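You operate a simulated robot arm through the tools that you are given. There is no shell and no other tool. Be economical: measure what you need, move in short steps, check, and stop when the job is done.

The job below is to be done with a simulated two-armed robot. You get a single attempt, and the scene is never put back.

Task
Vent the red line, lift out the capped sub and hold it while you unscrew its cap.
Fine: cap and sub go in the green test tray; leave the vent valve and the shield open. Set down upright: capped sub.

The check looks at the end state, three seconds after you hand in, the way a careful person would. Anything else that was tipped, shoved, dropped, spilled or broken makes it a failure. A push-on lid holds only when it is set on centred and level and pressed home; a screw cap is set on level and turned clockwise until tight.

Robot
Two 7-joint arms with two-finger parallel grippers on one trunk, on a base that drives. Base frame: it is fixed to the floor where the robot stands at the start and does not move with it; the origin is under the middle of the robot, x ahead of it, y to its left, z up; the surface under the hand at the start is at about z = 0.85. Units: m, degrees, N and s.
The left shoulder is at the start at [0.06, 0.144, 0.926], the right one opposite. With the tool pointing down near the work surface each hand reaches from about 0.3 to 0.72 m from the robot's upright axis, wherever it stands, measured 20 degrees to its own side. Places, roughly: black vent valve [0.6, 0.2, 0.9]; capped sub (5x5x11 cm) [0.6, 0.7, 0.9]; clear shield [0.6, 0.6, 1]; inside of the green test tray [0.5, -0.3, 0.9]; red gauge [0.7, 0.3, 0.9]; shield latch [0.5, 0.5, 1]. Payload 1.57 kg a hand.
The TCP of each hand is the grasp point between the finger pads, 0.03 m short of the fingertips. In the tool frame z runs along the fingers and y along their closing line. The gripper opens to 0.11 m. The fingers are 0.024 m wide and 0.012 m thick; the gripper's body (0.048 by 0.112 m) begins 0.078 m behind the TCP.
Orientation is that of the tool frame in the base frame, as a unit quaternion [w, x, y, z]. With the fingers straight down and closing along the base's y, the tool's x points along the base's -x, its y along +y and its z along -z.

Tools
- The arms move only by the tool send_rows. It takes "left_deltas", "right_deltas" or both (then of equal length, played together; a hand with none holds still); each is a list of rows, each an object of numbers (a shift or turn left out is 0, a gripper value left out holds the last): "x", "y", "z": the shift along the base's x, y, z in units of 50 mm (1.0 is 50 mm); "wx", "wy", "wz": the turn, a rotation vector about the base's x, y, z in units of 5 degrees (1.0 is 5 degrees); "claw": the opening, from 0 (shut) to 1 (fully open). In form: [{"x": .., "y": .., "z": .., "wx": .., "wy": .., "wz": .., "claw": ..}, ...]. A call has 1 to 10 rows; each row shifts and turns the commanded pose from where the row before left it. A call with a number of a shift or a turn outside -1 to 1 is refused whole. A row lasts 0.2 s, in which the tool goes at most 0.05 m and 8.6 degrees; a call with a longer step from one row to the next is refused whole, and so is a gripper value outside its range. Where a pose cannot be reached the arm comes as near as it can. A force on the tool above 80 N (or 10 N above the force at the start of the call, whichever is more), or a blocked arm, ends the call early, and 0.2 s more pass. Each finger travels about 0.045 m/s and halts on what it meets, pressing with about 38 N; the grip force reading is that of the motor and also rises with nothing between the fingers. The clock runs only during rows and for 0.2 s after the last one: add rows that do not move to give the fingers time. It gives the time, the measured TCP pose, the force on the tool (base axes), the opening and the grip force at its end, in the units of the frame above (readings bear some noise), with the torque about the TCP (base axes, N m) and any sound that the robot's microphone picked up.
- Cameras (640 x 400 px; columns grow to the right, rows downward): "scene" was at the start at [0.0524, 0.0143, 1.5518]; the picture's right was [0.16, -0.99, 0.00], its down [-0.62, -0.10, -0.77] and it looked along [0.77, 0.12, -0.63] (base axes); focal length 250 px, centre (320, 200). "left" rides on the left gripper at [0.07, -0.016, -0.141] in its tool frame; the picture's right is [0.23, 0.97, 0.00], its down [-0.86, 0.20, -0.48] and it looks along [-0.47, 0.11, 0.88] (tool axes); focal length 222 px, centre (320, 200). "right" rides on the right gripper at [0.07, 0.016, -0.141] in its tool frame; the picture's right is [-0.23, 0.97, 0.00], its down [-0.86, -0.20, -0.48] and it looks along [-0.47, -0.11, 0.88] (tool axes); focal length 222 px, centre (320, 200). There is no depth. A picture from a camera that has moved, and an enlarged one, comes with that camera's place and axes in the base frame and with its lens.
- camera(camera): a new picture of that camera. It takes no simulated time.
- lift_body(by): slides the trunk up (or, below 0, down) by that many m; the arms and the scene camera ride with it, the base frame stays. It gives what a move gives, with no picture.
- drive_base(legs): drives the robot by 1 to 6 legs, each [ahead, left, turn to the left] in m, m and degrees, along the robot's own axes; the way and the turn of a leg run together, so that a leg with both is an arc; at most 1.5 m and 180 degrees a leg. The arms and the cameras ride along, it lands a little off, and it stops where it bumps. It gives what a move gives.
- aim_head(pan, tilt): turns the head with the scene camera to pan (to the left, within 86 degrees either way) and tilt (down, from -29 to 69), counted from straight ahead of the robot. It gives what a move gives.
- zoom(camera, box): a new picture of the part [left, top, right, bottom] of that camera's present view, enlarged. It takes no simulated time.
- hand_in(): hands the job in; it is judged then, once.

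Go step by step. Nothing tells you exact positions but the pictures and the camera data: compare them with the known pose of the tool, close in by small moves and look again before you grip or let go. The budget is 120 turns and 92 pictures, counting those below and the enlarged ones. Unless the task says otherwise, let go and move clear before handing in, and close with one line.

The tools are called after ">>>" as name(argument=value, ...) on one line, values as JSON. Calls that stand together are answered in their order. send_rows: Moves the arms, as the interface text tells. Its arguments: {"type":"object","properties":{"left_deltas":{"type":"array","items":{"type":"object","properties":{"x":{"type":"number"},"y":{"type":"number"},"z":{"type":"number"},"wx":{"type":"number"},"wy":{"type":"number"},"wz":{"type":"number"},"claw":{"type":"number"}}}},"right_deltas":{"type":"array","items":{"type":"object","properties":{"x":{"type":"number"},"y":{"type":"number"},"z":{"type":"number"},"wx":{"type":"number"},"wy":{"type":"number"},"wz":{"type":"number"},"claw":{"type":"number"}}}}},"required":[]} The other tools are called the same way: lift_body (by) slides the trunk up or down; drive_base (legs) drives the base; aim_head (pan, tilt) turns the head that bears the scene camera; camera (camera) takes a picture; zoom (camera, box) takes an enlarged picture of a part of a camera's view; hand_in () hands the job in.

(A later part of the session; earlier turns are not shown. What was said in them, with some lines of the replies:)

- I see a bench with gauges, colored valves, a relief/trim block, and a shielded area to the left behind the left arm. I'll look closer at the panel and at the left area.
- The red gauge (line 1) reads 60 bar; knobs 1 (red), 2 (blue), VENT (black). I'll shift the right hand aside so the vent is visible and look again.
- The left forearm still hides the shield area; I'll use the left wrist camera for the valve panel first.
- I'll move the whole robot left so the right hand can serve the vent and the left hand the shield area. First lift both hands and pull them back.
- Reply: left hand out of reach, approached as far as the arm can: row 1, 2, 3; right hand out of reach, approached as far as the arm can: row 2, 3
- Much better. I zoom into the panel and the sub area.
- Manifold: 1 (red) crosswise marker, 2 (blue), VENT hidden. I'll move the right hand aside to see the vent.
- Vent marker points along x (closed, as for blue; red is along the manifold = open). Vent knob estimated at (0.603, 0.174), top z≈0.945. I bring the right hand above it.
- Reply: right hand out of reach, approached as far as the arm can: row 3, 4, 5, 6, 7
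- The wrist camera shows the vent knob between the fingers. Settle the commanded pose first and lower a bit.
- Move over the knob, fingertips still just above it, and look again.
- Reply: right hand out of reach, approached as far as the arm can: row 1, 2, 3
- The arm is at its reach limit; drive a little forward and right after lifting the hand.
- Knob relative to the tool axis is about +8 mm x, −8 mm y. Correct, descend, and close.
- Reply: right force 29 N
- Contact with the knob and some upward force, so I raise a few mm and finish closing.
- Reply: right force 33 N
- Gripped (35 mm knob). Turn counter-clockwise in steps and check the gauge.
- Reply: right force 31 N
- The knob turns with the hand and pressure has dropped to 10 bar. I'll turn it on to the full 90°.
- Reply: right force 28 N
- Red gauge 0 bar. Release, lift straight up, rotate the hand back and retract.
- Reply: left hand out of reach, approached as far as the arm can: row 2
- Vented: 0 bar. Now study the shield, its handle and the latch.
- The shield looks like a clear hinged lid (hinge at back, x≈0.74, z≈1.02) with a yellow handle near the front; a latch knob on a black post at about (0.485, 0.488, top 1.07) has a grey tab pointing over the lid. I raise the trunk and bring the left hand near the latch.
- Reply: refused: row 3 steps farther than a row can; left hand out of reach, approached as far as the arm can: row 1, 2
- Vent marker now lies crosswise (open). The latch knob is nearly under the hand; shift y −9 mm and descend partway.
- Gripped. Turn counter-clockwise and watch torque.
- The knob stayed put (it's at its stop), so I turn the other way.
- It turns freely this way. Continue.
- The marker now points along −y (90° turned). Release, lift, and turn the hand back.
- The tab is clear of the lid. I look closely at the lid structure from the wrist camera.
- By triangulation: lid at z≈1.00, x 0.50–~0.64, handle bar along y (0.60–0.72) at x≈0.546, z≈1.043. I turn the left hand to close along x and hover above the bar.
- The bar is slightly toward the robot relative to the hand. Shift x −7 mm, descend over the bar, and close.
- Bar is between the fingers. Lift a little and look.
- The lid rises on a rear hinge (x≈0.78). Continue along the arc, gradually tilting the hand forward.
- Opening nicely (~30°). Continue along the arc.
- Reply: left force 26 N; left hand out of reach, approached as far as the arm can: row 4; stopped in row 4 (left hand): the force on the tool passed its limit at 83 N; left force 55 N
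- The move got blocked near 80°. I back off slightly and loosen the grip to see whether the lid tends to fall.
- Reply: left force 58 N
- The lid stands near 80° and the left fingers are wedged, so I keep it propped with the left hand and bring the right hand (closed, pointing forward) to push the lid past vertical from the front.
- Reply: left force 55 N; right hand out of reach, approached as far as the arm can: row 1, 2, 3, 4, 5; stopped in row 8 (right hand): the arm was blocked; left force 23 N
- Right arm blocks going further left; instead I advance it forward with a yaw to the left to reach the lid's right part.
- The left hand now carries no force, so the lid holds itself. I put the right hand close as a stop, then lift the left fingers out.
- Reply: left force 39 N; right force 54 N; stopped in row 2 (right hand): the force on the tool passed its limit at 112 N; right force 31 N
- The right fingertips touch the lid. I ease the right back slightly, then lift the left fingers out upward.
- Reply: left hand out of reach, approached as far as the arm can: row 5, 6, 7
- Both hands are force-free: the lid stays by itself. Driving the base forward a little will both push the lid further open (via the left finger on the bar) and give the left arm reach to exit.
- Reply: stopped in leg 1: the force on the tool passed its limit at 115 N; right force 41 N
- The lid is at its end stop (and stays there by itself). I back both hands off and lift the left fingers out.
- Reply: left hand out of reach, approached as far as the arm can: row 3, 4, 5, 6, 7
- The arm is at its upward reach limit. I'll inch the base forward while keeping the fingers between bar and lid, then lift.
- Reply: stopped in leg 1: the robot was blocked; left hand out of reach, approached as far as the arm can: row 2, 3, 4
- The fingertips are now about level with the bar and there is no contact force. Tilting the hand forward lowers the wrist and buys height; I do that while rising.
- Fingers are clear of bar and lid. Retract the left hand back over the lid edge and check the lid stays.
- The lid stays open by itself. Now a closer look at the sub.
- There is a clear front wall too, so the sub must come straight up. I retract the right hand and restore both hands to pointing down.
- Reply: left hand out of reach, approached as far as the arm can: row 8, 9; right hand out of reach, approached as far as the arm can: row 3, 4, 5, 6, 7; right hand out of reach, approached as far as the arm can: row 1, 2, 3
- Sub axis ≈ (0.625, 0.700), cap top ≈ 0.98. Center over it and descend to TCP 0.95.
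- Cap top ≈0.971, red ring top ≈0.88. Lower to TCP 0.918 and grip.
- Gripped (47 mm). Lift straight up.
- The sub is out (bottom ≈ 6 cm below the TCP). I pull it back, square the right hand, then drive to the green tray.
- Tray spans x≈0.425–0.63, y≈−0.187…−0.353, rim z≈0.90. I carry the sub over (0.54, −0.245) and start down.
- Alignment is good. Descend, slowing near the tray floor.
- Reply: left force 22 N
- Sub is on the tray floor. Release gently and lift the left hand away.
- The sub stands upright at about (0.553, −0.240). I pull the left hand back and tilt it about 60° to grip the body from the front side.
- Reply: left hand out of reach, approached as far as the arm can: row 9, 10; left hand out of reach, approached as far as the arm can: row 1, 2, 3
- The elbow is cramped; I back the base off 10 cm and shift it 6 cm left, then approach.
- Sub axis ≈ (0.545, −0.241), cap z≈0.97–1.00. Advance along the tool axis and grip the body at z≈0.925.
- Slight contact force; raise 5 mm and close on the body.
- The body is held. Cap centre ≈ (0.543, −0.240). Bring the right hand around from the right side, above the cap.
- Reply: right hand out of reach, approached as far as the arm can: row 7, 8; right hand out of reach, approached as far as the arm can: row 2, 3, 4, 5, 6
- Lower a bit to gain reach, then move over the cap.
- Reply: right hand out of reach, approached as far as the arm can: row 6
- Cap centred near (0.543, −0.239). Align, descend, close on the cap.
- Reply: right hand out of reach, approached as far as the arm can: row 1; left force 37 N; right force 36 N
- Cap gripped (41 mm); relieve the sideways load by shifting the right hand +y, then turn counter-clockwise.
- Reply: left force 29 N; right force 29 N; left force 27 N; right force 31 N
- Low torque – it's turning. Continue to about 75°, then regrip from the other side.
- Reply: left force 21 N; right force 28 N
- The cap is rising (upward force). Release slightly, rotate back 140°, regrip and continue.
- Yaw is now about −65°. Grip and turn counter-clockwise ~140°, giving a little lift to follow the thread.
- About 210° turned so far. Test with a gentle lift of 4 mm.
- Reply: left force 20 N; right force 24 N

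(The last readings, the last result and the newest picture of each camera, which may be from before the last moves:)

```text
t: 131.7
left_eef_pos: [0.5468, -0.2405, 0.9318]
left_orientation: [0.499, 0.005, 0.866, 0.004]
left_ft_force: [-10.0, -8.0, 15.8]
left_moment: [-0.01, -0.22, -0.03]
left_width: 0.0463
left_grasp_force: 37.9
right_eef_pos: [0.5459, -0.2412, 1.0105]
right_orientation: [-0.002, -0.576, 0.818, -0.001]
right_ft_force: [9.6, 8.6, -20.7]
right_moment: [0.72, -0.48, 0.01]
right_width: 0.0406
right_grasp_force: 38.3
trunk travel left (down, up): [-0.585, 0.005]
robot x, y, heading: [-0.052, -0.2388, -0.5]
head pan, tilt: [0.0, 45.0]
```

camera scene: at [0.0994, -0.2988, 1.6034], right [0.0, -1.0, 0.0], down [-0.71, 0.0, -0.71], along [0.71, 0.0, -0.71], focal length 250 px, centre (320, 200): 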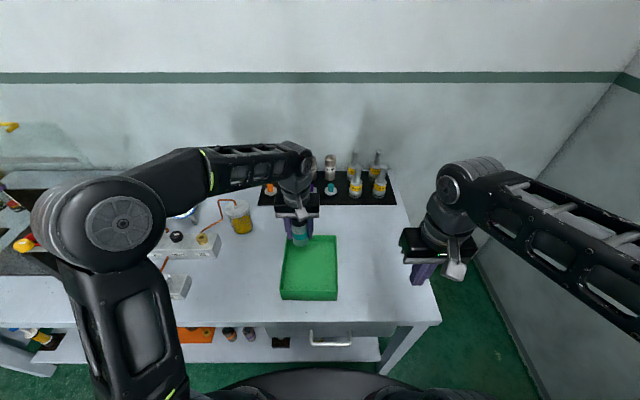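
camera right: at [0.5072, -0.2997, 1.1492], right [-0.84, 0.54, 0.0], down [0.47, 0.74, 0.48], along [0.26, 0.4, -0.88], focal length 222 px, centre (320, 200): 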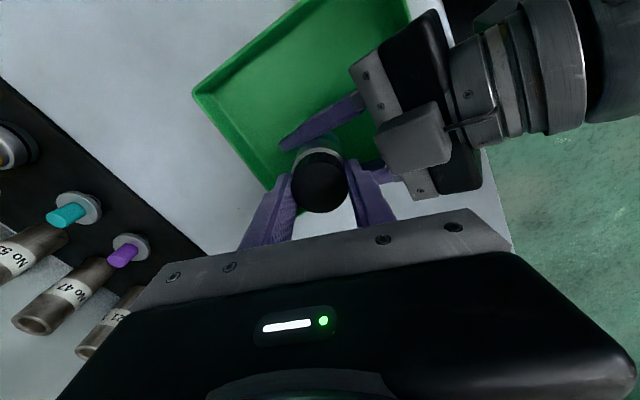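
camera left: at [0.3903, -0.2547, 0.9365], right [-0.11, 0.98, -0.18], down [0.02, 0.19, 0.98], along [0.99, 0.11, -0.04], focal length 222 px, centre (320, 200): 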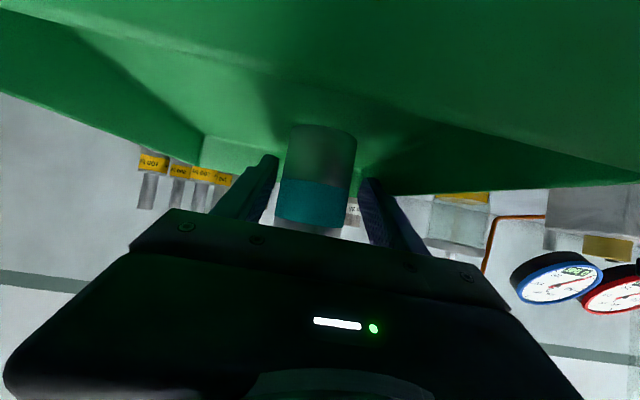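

Still held by thread. Another stroke.

>>> send_rows(right_deltas=[{"z": -0.06, "claw": 0.47}, {}, {"wz": -1}, {"wz": -1}, {"wz": -1}, {"wz": -1}, {"wz": -1}, {"wz": -1}, {"wz": -1}, {"wz": -1}])

>>> send_rows(right_deltas=[{"wz": -1}, {"wz": -1}, {"wz": -1}, {"wz": -1}, {"wz": -1}, {"wz": -1}, {"wz": -1}, {"wz": -1}, {"wz": -1}, {"wz": -1}])

>>> send_rows(right_deltas=[{"wz": -1}, {"wz": -1}, {"wz": -1}, {"wz": -1}, {"wz": -1}, {"wz": -1}, {"wz": -1}, {"wz": -1}, {"wz": -1}, {"wz": -1}])

>>> send_rows(right_deltas=[{"claw": 0.1}, {}, {}, {"wz": 1}, {"wz": 1}, {"wz": 1}, {"wz": 1}, {"wz": 1}, {"wz": 1}, {"wz": 1}])

>>> send_rows(right_deltas=[{"wz": 1}, {"wz": 1}, {"wz": 1}, {"wz": 1, "z": 0.02}, {"wz": 1}, {"wz": 1}, {"wz": 1}, {"wz": 1}, {"wz": 1}, {"wz": 1}])

>>> send_rows(right_deltas=[{"wz": 1, "z": 0.02}, {"wz": 1}, {"wz": 1}, {"wz": 1}, {"wz": 1}, {"wz": 1}, {"wz": 1}, {"wz": 1}, {"wz": 1}, {"wz": 1}])

>>> send_rows(right_deltas=[{"z": 0.08}, {}])

```text
t: 133.9
left_eef_pos: [0.545, -0.2382, 0.9308]
left_orientation: [0.499, 0.004, 0.867, 0.005]
left_ft_force: [1.1, 2.9, 5.3]
left_moment: [-0.09, 0.0, 0.02]
left_width: 0.0465
left_grasp_force: 38.3
right_eef_pos: [0.545, -0.2395, 1.009]
right_orientation: [-0.001, -0.26, 0.965, 0.0]
right_ft_force: [0.5, -0.7, 0.7]
right_moment: [0.03, 0.0, 0.01]
right_width: 0.0517
right_grasp_force: 0.1
trunk travel left (down, up): [-0.585, 0.005]
robot x, y, heading: [-0.0471, -0.2369, -0.3]
head pan, tilt: [0.0, 45.0]
```

```text
t: 136.1
left_eef_pos: [0.5451, -0.2391, 0.9309]
left_orientation: [0.499, 0.004, 0.867, 0.006]
left_ft_force: [-0.3, 2.1, 3.2]
left_moment: [-0.08, -0.01, 0.0]
left_width: 0.0467
left_grasp_force: 37.9
right_eef_pos: [0.5446, -0.2401, 1.0089]
right_orientation: [-0.001, 0.172, 0.985, 0.001]
right_ft_force: [-0.2, 0.2, -0.2]
right_moment: [0.01, -0.01, 0.01]
right_width: 0.0516
right_grasp_force: 0.1
trunk travel left (down, up): [-0.585, 0.005]
robot x, y, heading: [-0.0498, -0.24, -0.2]
head pan, tilt: [0.0, 45.0]
```

```text
t: 138.3
left_eef_pos: [0.5454, -0.2391, 0.9315]
left_orientation: [0.5, 0.004, 0.866, 0.005]
left_ft_force: [-0.7, 0.0, 2.3]
left_moment: [-0.12, 0.06, -0.04]
left_width: 0.0462
left_grasp_force: 38.6
right_eef_pos: [0.5463, -0.239, 1.0096]
right_orientation: [0.0, 0.572, 0.82, 0.001]
right_ft_force: [-0.7, -0.2, -0.3]
right_moment: [-0.02, -0.02, -0.03]
right_width: 0.0519
right_grasp_force: 0.0
trunk travel left (down, up): [-0.585, 0.005]
robot x, y, heading: [-0.0519, -0.2394, -0.3]
head pan, tilt: [0.0, 45.0]
```

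```text
t: 140.5
left_eef_pos: [0.5458, -0.2388, 0.9305]
left_orientation: [0.499, 0.004, 0.867, 0.005]
left_ft_force: [10.6, -0.6, -0.4]
left_moment: [-0.39, 0.91, -0.01]
left_width: 0.0466
left_grasp_force: 38.1
right_eef_pos: [0.5456, -0.2414, 1.0095]
right_orientation: [-0.001, 0.298, 0.954, 0.001]
right_ft_force: [-9.3, 0.7, 3.8]
right_moment: [0.17, -0.14, -0.03]
right_width: 0.0405
right_grasp_force: 37.6
trunk travel left (down, up): [-0.585, 0.005]
robot x, y, heading: [-0.0494, -0.2416, -0.2]
head pan, tilt: [0.0, 45.0]
```

```text
t: 142.7
left_eef_pos: [0.5463, -0.239, 0.9312]
left_orientation: [0.499, 0.004, 0.867, 0.004]
left_ft_force: [-0.9, 1.1, 2.1]
left_moment: [-0.13, -0.01, 0.0]
left_width: 0.0466
left_grasp_force: 37.7
right_eef_pos: [0.5449, -0.2401, 1.0099]
right_orientation: [-0.001, -0.134, 0.991, -0.001]
right_ft_force: [0.5, -0.4, -0.6]
right_moment: [0.01, -0.01, -0.01]
right_width: 0.0405
right_grasp_force: 37.8
trunk travel left (down, up): [-0.585, 0.005]
robot x, y, heading: [-0.0478, -0.244, -0.1]
head pan, tilt: [0.0, 45.0]
```

```text
t: 144.9
left_eef_pos: [0.5455, -0.2403, 0.9303]
left_orientation: [0.498, 0.005, 0.867, 0.004]
left_ft_force: [-1.4, 0.3, 1.6]
left_moment: [-0.12, 0.05, -0.01]
left_width: 0.0466
left_grasp_force: 37.7
right_eef_pos: [0.5452, -0.2409, 1.0116]
right_orientation: [-0.001, -0.541, 0.841, -0.001]
right_ft_force: [-0.2, -0.3, 0.8]
right_moment: [0.02, 0.01, 0.04]
right_width: 0.0403
right_grasp_force: 38.3
trunk travel left (down, up): [-0.585, 0.005]
robot x, y, heading: [-0.0482, -0.2377, -0.4]
head pan, tilt: [0.0, 45.0]
```

```text
t: 145.5
left_eef_pos: [0.5456, -0.2387, 0.9305]
left_orientation: [0.498, 0.004, 0.867, 0.005]
left_ft_force: [-0.9, -0.7, 1.7]
left_moment: [-0.15, 0.03, -0.03]
left_width: 0.0466
left_grasp_force: 37.9
right_eef_pos: [0.5445, -0.2389, 1.015]
right_orientation: [-0.001, -0.54, 0.842, -0.001]
right_ft_force: [-0.7, 0.7, -0.9]
right_moment: [0.02, 0.01, -0.01]
right_width: 0.0405
right_grasp_force: 37.6
trunk travel left (down, up): [-0.585, 0.005]
robot x, y, heading: [-0.0518, -0.2392, -0.2]
head pan, tilt: [0.0, 45.0]
```

Forces vanished mid-turn: the cap is free. Lift it off and check.

>>> send_rows(right_deltas=[{"z": 0.3}, {"z": 0.5}, {"z": 0.4}, {}])

>>> camera(camera="right")

```text
t: 146.5
left_eef_pos: [0.5449, -0.2389, 0.9311]
left_orientation: [0.499, 0.005, 0.867, 0.005]
left_ft_force: [-1.9, 0.7, 2.5]
left_moment: [-0.13, 0.01, -0.05]
left_width: 0.0464
left_grasp_force: 37.7
right_eef_pos: [0.5454, -0.2408, 1.0746]
right_orientation: [0.001, -0.539, 0.842, -0.001]
right_ft_force: [0.0, 0.0, -0.3]
right_moment: [0.03, 0.0, 0.01]
right_width: 0.0404
right_grasp_force: 37.3
trunk travel left (down, up): [-0.585, 0.005]
robot x, y, heading: [-0.0495, -0.2411, -0.3]
head pan, tilt: [0.0, 45.0]
```

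```text
7 pictures are left
camera right: at [0.5025, -0.2967, 1.2167], right [-0.79, 0.61, 0.0], down [0.54, 0.69, 0.48], along [0.29, 0.38, -0.88], focal length 222 px, centre (320, 200)
```

right: 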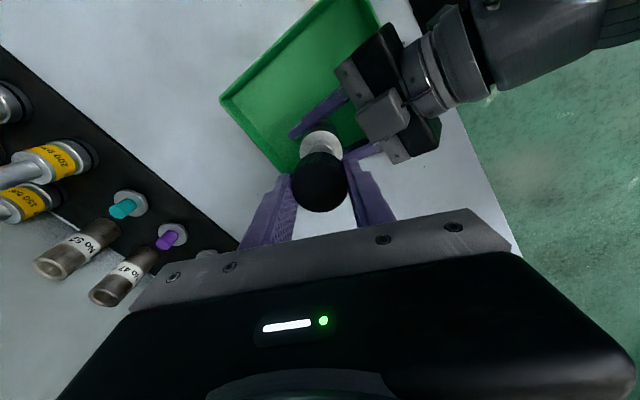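

The cap is off. Move it aside over the tray's right half, release the sub with the left hand and back that hand out along its axis.

>>> send_rows(right_deltas=[{"y": -0.5, "wz": 1}, {"y": -0.5, "wz": 1}, {"y": -0.4, "wz": 1}, {"wz": 1}, {"wz": 1}])

>>> send_rows(left_deltas=[{"claw": 0.62}, {}, {}, {"x": -0.3, "z": 0.17}, {"x": -0.5, "z": 0.29}, {"x": -0.6, "z": 0.35}, {"x": -0.6, "z": 0.35}, {"x": -0.6, "z": 0.35}, {}])

>>> zoom(camera="scene", box=[250, 160, 390, 280])

```text
t: 147.7
left_eef_pos: [0.545, -0.239, 0.9302]
left_orientation: [0.499, 0.005, 0.867, 0.004]
left_ft_force: [0.0, 0.2, 1.8]
left_moment: [-0.08, 0.0, 0.0]
left_width: 0.0467
left_grasp_force: 37.7
right_eef_pos: [0.5445, -0.3118, 1.0747]
right_orientation: [0.001, 0.71, -0.705, 0.001]
right_ft_force: [0.1, 0.3, -0.4]
right_moment: [0.01, 0.03, -0.01]
right_width: 0.0403
right_grasp_force: 38.3
trunk travel left (down, up): [-0.585, 0.005]
robot x, y, heading: [-0.0494, -0.2407, -0.2]
head pan, tilt: [0.0, 45.0]
```

```text
t: 149.7
left_eef_pos: [0.4175, -0.2403, 1.005]
left_orientation: [0.499, 0.003, 0.867, 0.006]
left_ft_force: [0.3, 1.7, 0.1]
left_moment: [-0.01, -0.01, 0.01]
left_width: 0.0684
left_grasp_force: 0.1
right_eef_pos: [0.5461, -0.3102, 1.074]
right_orientation: [0.0, 0.709, -0.705, 0.001]
right_ft_force: [-0.4, 0.5, 0.4]
right_moment: [-0.01, 0.03, 0.0]
right_width: 0.0401
right_grasp_force: 38.0
trunk travel left (down, up): [-0.585, 0.005]
robot x, y, heading: [-0.0497, -0.2394, -0.4]
head pan, tilt: [0.0, 45.0]
```

```text
3.33 times, centred on (320, 220) of scene
camera zoom: at [0.0003, -0.2388, 1.6033], right [0.0, -1.0, 0.0], down [-0.71, 0.0, -0.71], along [0.71, 0.0, -0.71], focal length 832 px, centre (320, 133)
```

zoom: 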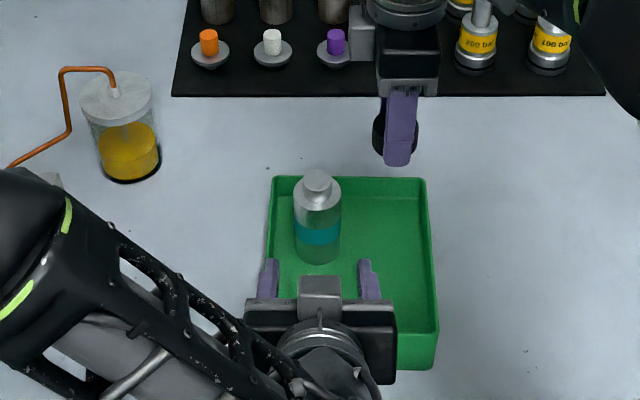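

The sub stands upright, uncapped. Lower the cap into the free right half of the tray.

>>> send_rows(right_deltas=[{"z": -0.7}, {"z": -0.7}, {"z": -0.7}, {"z": -0.5}, {"z": -0.2}, {}])

>>> send_rows(right_deltas=[{"z": -0.1}, {"z": -0.1}, {}])

```text
t: 151.1
left_eef_pos: [0.4167, -0.2395, 1.0076]
left_orientation: [0.499, 0.005, 0.867, 0.004]
left_ft_force: [-0.9, -0.6, 0.4]
left_moment: [-0.01, -0.02, -0.01]
left_width: 0.0682
left_grasp_force: 0.0
right_eef_pos: [0.5452, -0.3101, 0.9354]
right_orientation: [0.001, 0.709, -0.705, 0.0]
right_ft_force: [0.1, 0.5, 0.5]
right_moment: [0.0, 0.0, 0.0]
right_width: 0.0402
right_grasp_force: 38.7
trunk travel left (down, up): [-0.585, 0.005]
robot x, y, heading: [-0.0496, -0.2429, -0.0]
head pan, tilt: [0.0, 45.0]
```

```text
t: 151.9
left_eef_pos: [0.4174, -0.2405, 1.0048]
left_orientation: [0.498, 0.005, 0.867, 0.005]
left_ft_force: [1.3, 0.7, -0.3]
left_moment: [0.0, 0.01, -0.02]
left_width: 0.0684
left_grasp_force: 0.0
right_eef_pos: [0.5456, -0.31, 0.9245]
right_orientation: [0.001, 0.709, -0.705, 0.001]
right_ft_force: [0.0, -0.2, 0.4]
right_moment: [-0.02, -0.05, 0.04]
right_width: 0.0403
right_grasp_force: 38.4
trunk travel left (down, up): [-0.585, 0.005]
robot x, y, heading: [-0.0477, -0.2412, -0.6]
head pan, tilt: [0.0, 45.0]
```

>>> send_rows(right_deltas=[{"z": -0.1}, {"z": -0.1}, {}])

>>> camera(camera="right")

```text
t: 152.7
left_eef_pos: [0.4157, -0.2395, 1.0055]
left_orientation: [0.498, 0.004, 0.867, 0.005]
left_ft_force: [0.0, -0.4, -1.1]
left_moment: [0.01, -0.03, -0.01]
left_width: 0.0685
left_grasp_force: 0.0
right_eef_pos: [0.5449, -0.3099, 0.9168]
right_orientation: [-0.001, 0.709, -0.705, 0.001]
right_ft_force: [0.7, -1.6, 12.9]
right_moment: [0.1, 0.11, 0.02]
right_width: 0.04
right_grasp_force: 37.6
trunk travel left (down, up): [-0.585, 0.005]
robot x, y, heading: [-0.0482, -0.2359, -0.2]
head pan, tilt: [0.0, 45.0]
```

```text
5 pictures are left
camera right: at [0.53, -0.3799, 1.0574], right [-0.97, 0.22, 0.0], down [0.19, 0.86, 0.48], along [0.11, 0.47, -0.88], focal length 222 px, centre (320, 200)
```

right: 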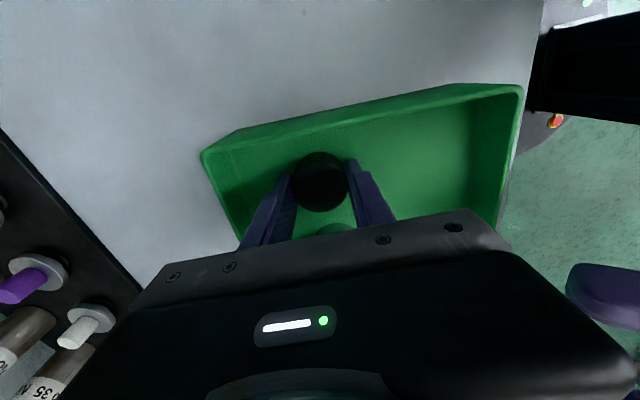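

Contact with the tray floor (13 N). Release, lift straight up, and withdraw both hands.

>>> send_rows(right_deltas=[{"z": 0.04, "claw": 0.5}, {}, {}, {"z": 0.4}, {"z": 0.7}, {"z": 0.7}, {"z": 0.7}, {"y": -0.5}, {"y": -0.7}, {"y": -0.7}])

>>> send_rows(left_deltas=[{"x": -0.5, "z": 0.5}, {"x": -0.4, "z": 0.5}, {"z": 0.5}, {}], right_deltas=[{"y": -0.6}, {"x": -0.6}, {"x": -0.6}, {}])

>>> drive_base(legs=[[-0.15, 0, 0]])

>>> camera(camera="scene")

```text
t: 154.9
left_eef_pos: [0.4176, -0.241, 1.0068]
left_orientation: [0.498, 0.005, 0.867, 0.004]
left_ft_force: [0.5, 1.2, -0.5]
left_moment: [0.03, 0.02, 0.04]
left_width: 0.0682
left_grasp_force: 0.0
right_eef_pos: [0.5453, -0.4049, 1.0409]
right_orientation: [0.001, 0.71, -0.705, 0.0]
right_ft_force: [-0.5, 0.4, 0.4]
right_moment: [0.02, 0.0, -0.01]
right_width: 0.0549
right_grasp_force: 0.0
trunk travel left (down, up): [-0.585, 0.005]
robot x, y, heading: [-0.0474, -0.2392, -0.2]
head pan, tilt: [0.0, 45.0]
```

```text
t: 155.9
left_eef_pos: [0.3717, -0.2401, 1.0819]
left_orientation: [0.499, 0.004, 0.866, 0.005]
left_ft_force: [-0.5, 0.4, -0.6]
left_moment: [0.02, -0.01, 0.01]
left_width: 0.0682
left_grasp_force: 0.2
right_eef_pos: [0.487, -0.4349, 1.042]
right_orientation: [0.001, 0.709, -0.705, 0.001]
right_ft_force: [0.2, 0.4, -0.2]
right_moment: [-0.01, 0.01, 0.03]
right_width: 0.0552
right_grasp_force: 0.0
trunk travel left (down, up): [-0.585, 0.005]
robot x, y, heading: [-0.0501, -0.2358, -0.3]
head pan, tilt: [0.0, 45.0]
```

```text
t: 157.2
left_eef_pos: [0.2194, -0.2384, 1.0816]
left_orientation: [0.499, 0.003, 0.867, 0.006]
left_ft_force: [-0.2, 0.1, 0.9]
left_moment: [0.03, -0.02, 0.04]
left_width: 0.0683
left_grasp_force: 0.0
right_eef_pos: [0.3348, -0.4333, 1.0414]
right_orientation: [0.0, 0.709, -0.705, 0.001]
right_ft_force: [-0.6, -0.6, 0.4]
right_moment: [-0.02, -0.05, 0.01]
right_width: 0.0549
right_grasp_force: 0.1
trunk travel left (down, up): [-0.585, 0.005]
robot x, y, heading: [-0.1999, -0.2348, 0.2]
head pan, tilt: [0.0, 45.0]
```

```text
4 pictures are left
camera scene: at [-0.1524, -0.2383, 1.6034], right [0.0, -1.0, 0.0], down [-0.71, 0.0, -0.71], along [0.71, 0.0, -0.71], focal length 250 px, centre (320, 200)
```

scene: 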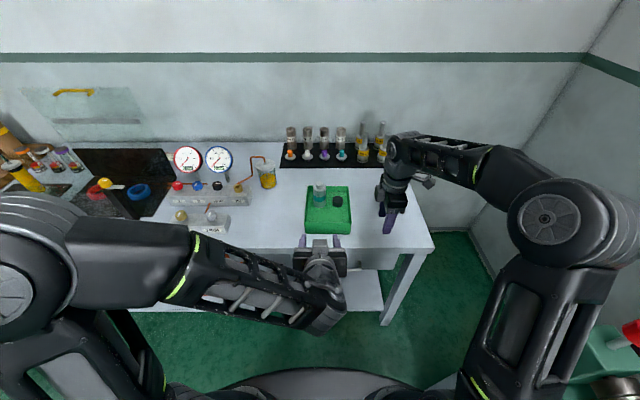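

>>> zoom(camera="scene", box=[290, 150, 400, 240])

>>> zoom(camera="scene", box=[20, 70, 290, 240])

```text
4.44 times, centred on (345, 195) of scene
camera zoom: at [-0.1524, -0.2383, 1.6034], right [0.0, -1.0, 0.0], down [-0.71, 0.0, -0.71], along [0.71, 0.0, -0.71], focal length 1109 px, centre (209, 222)
```

zoom: 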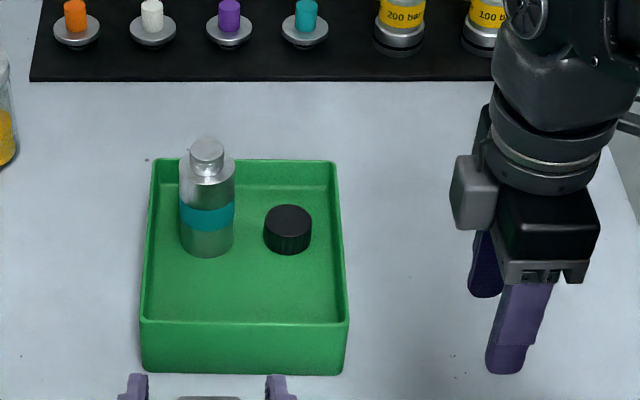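

```text
2.35 times, centred on (155, 155) of scene
camera zoom: at [-0.1524, -0.2383, 1.6034], right [0.0, -1.0, 0.0], down [-0.71, 0.0, -0.71], along [0.71, 0.0, -0.71], focal length 587 px, centre (708, 306)
```

zoom: 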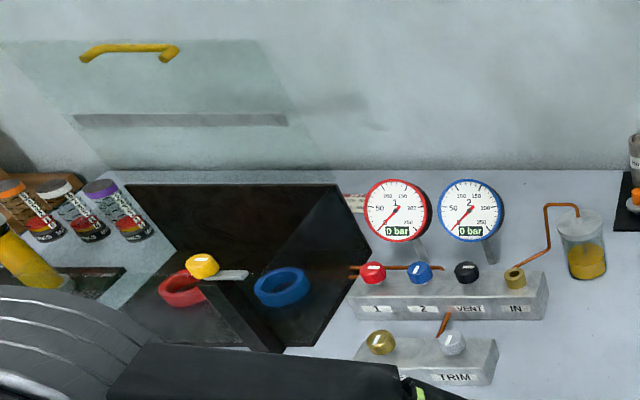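

The sub stands upright in the green tray with its cap beside it, the red line reads 0 bar, the vent is open and the shield is up. Both hands are clear, so I hand in.

>>> hand_in()

```text
The job is handed in.
```

I vented the red line, which now reads 0 bar, and opened the shield. I lifted out the capped sub and unscrewed its cap while the left hand held the sub in the green test tray. The sub now stands upright there with its cap beside it. The vent valve and the shield are still open, and the job is handed in.
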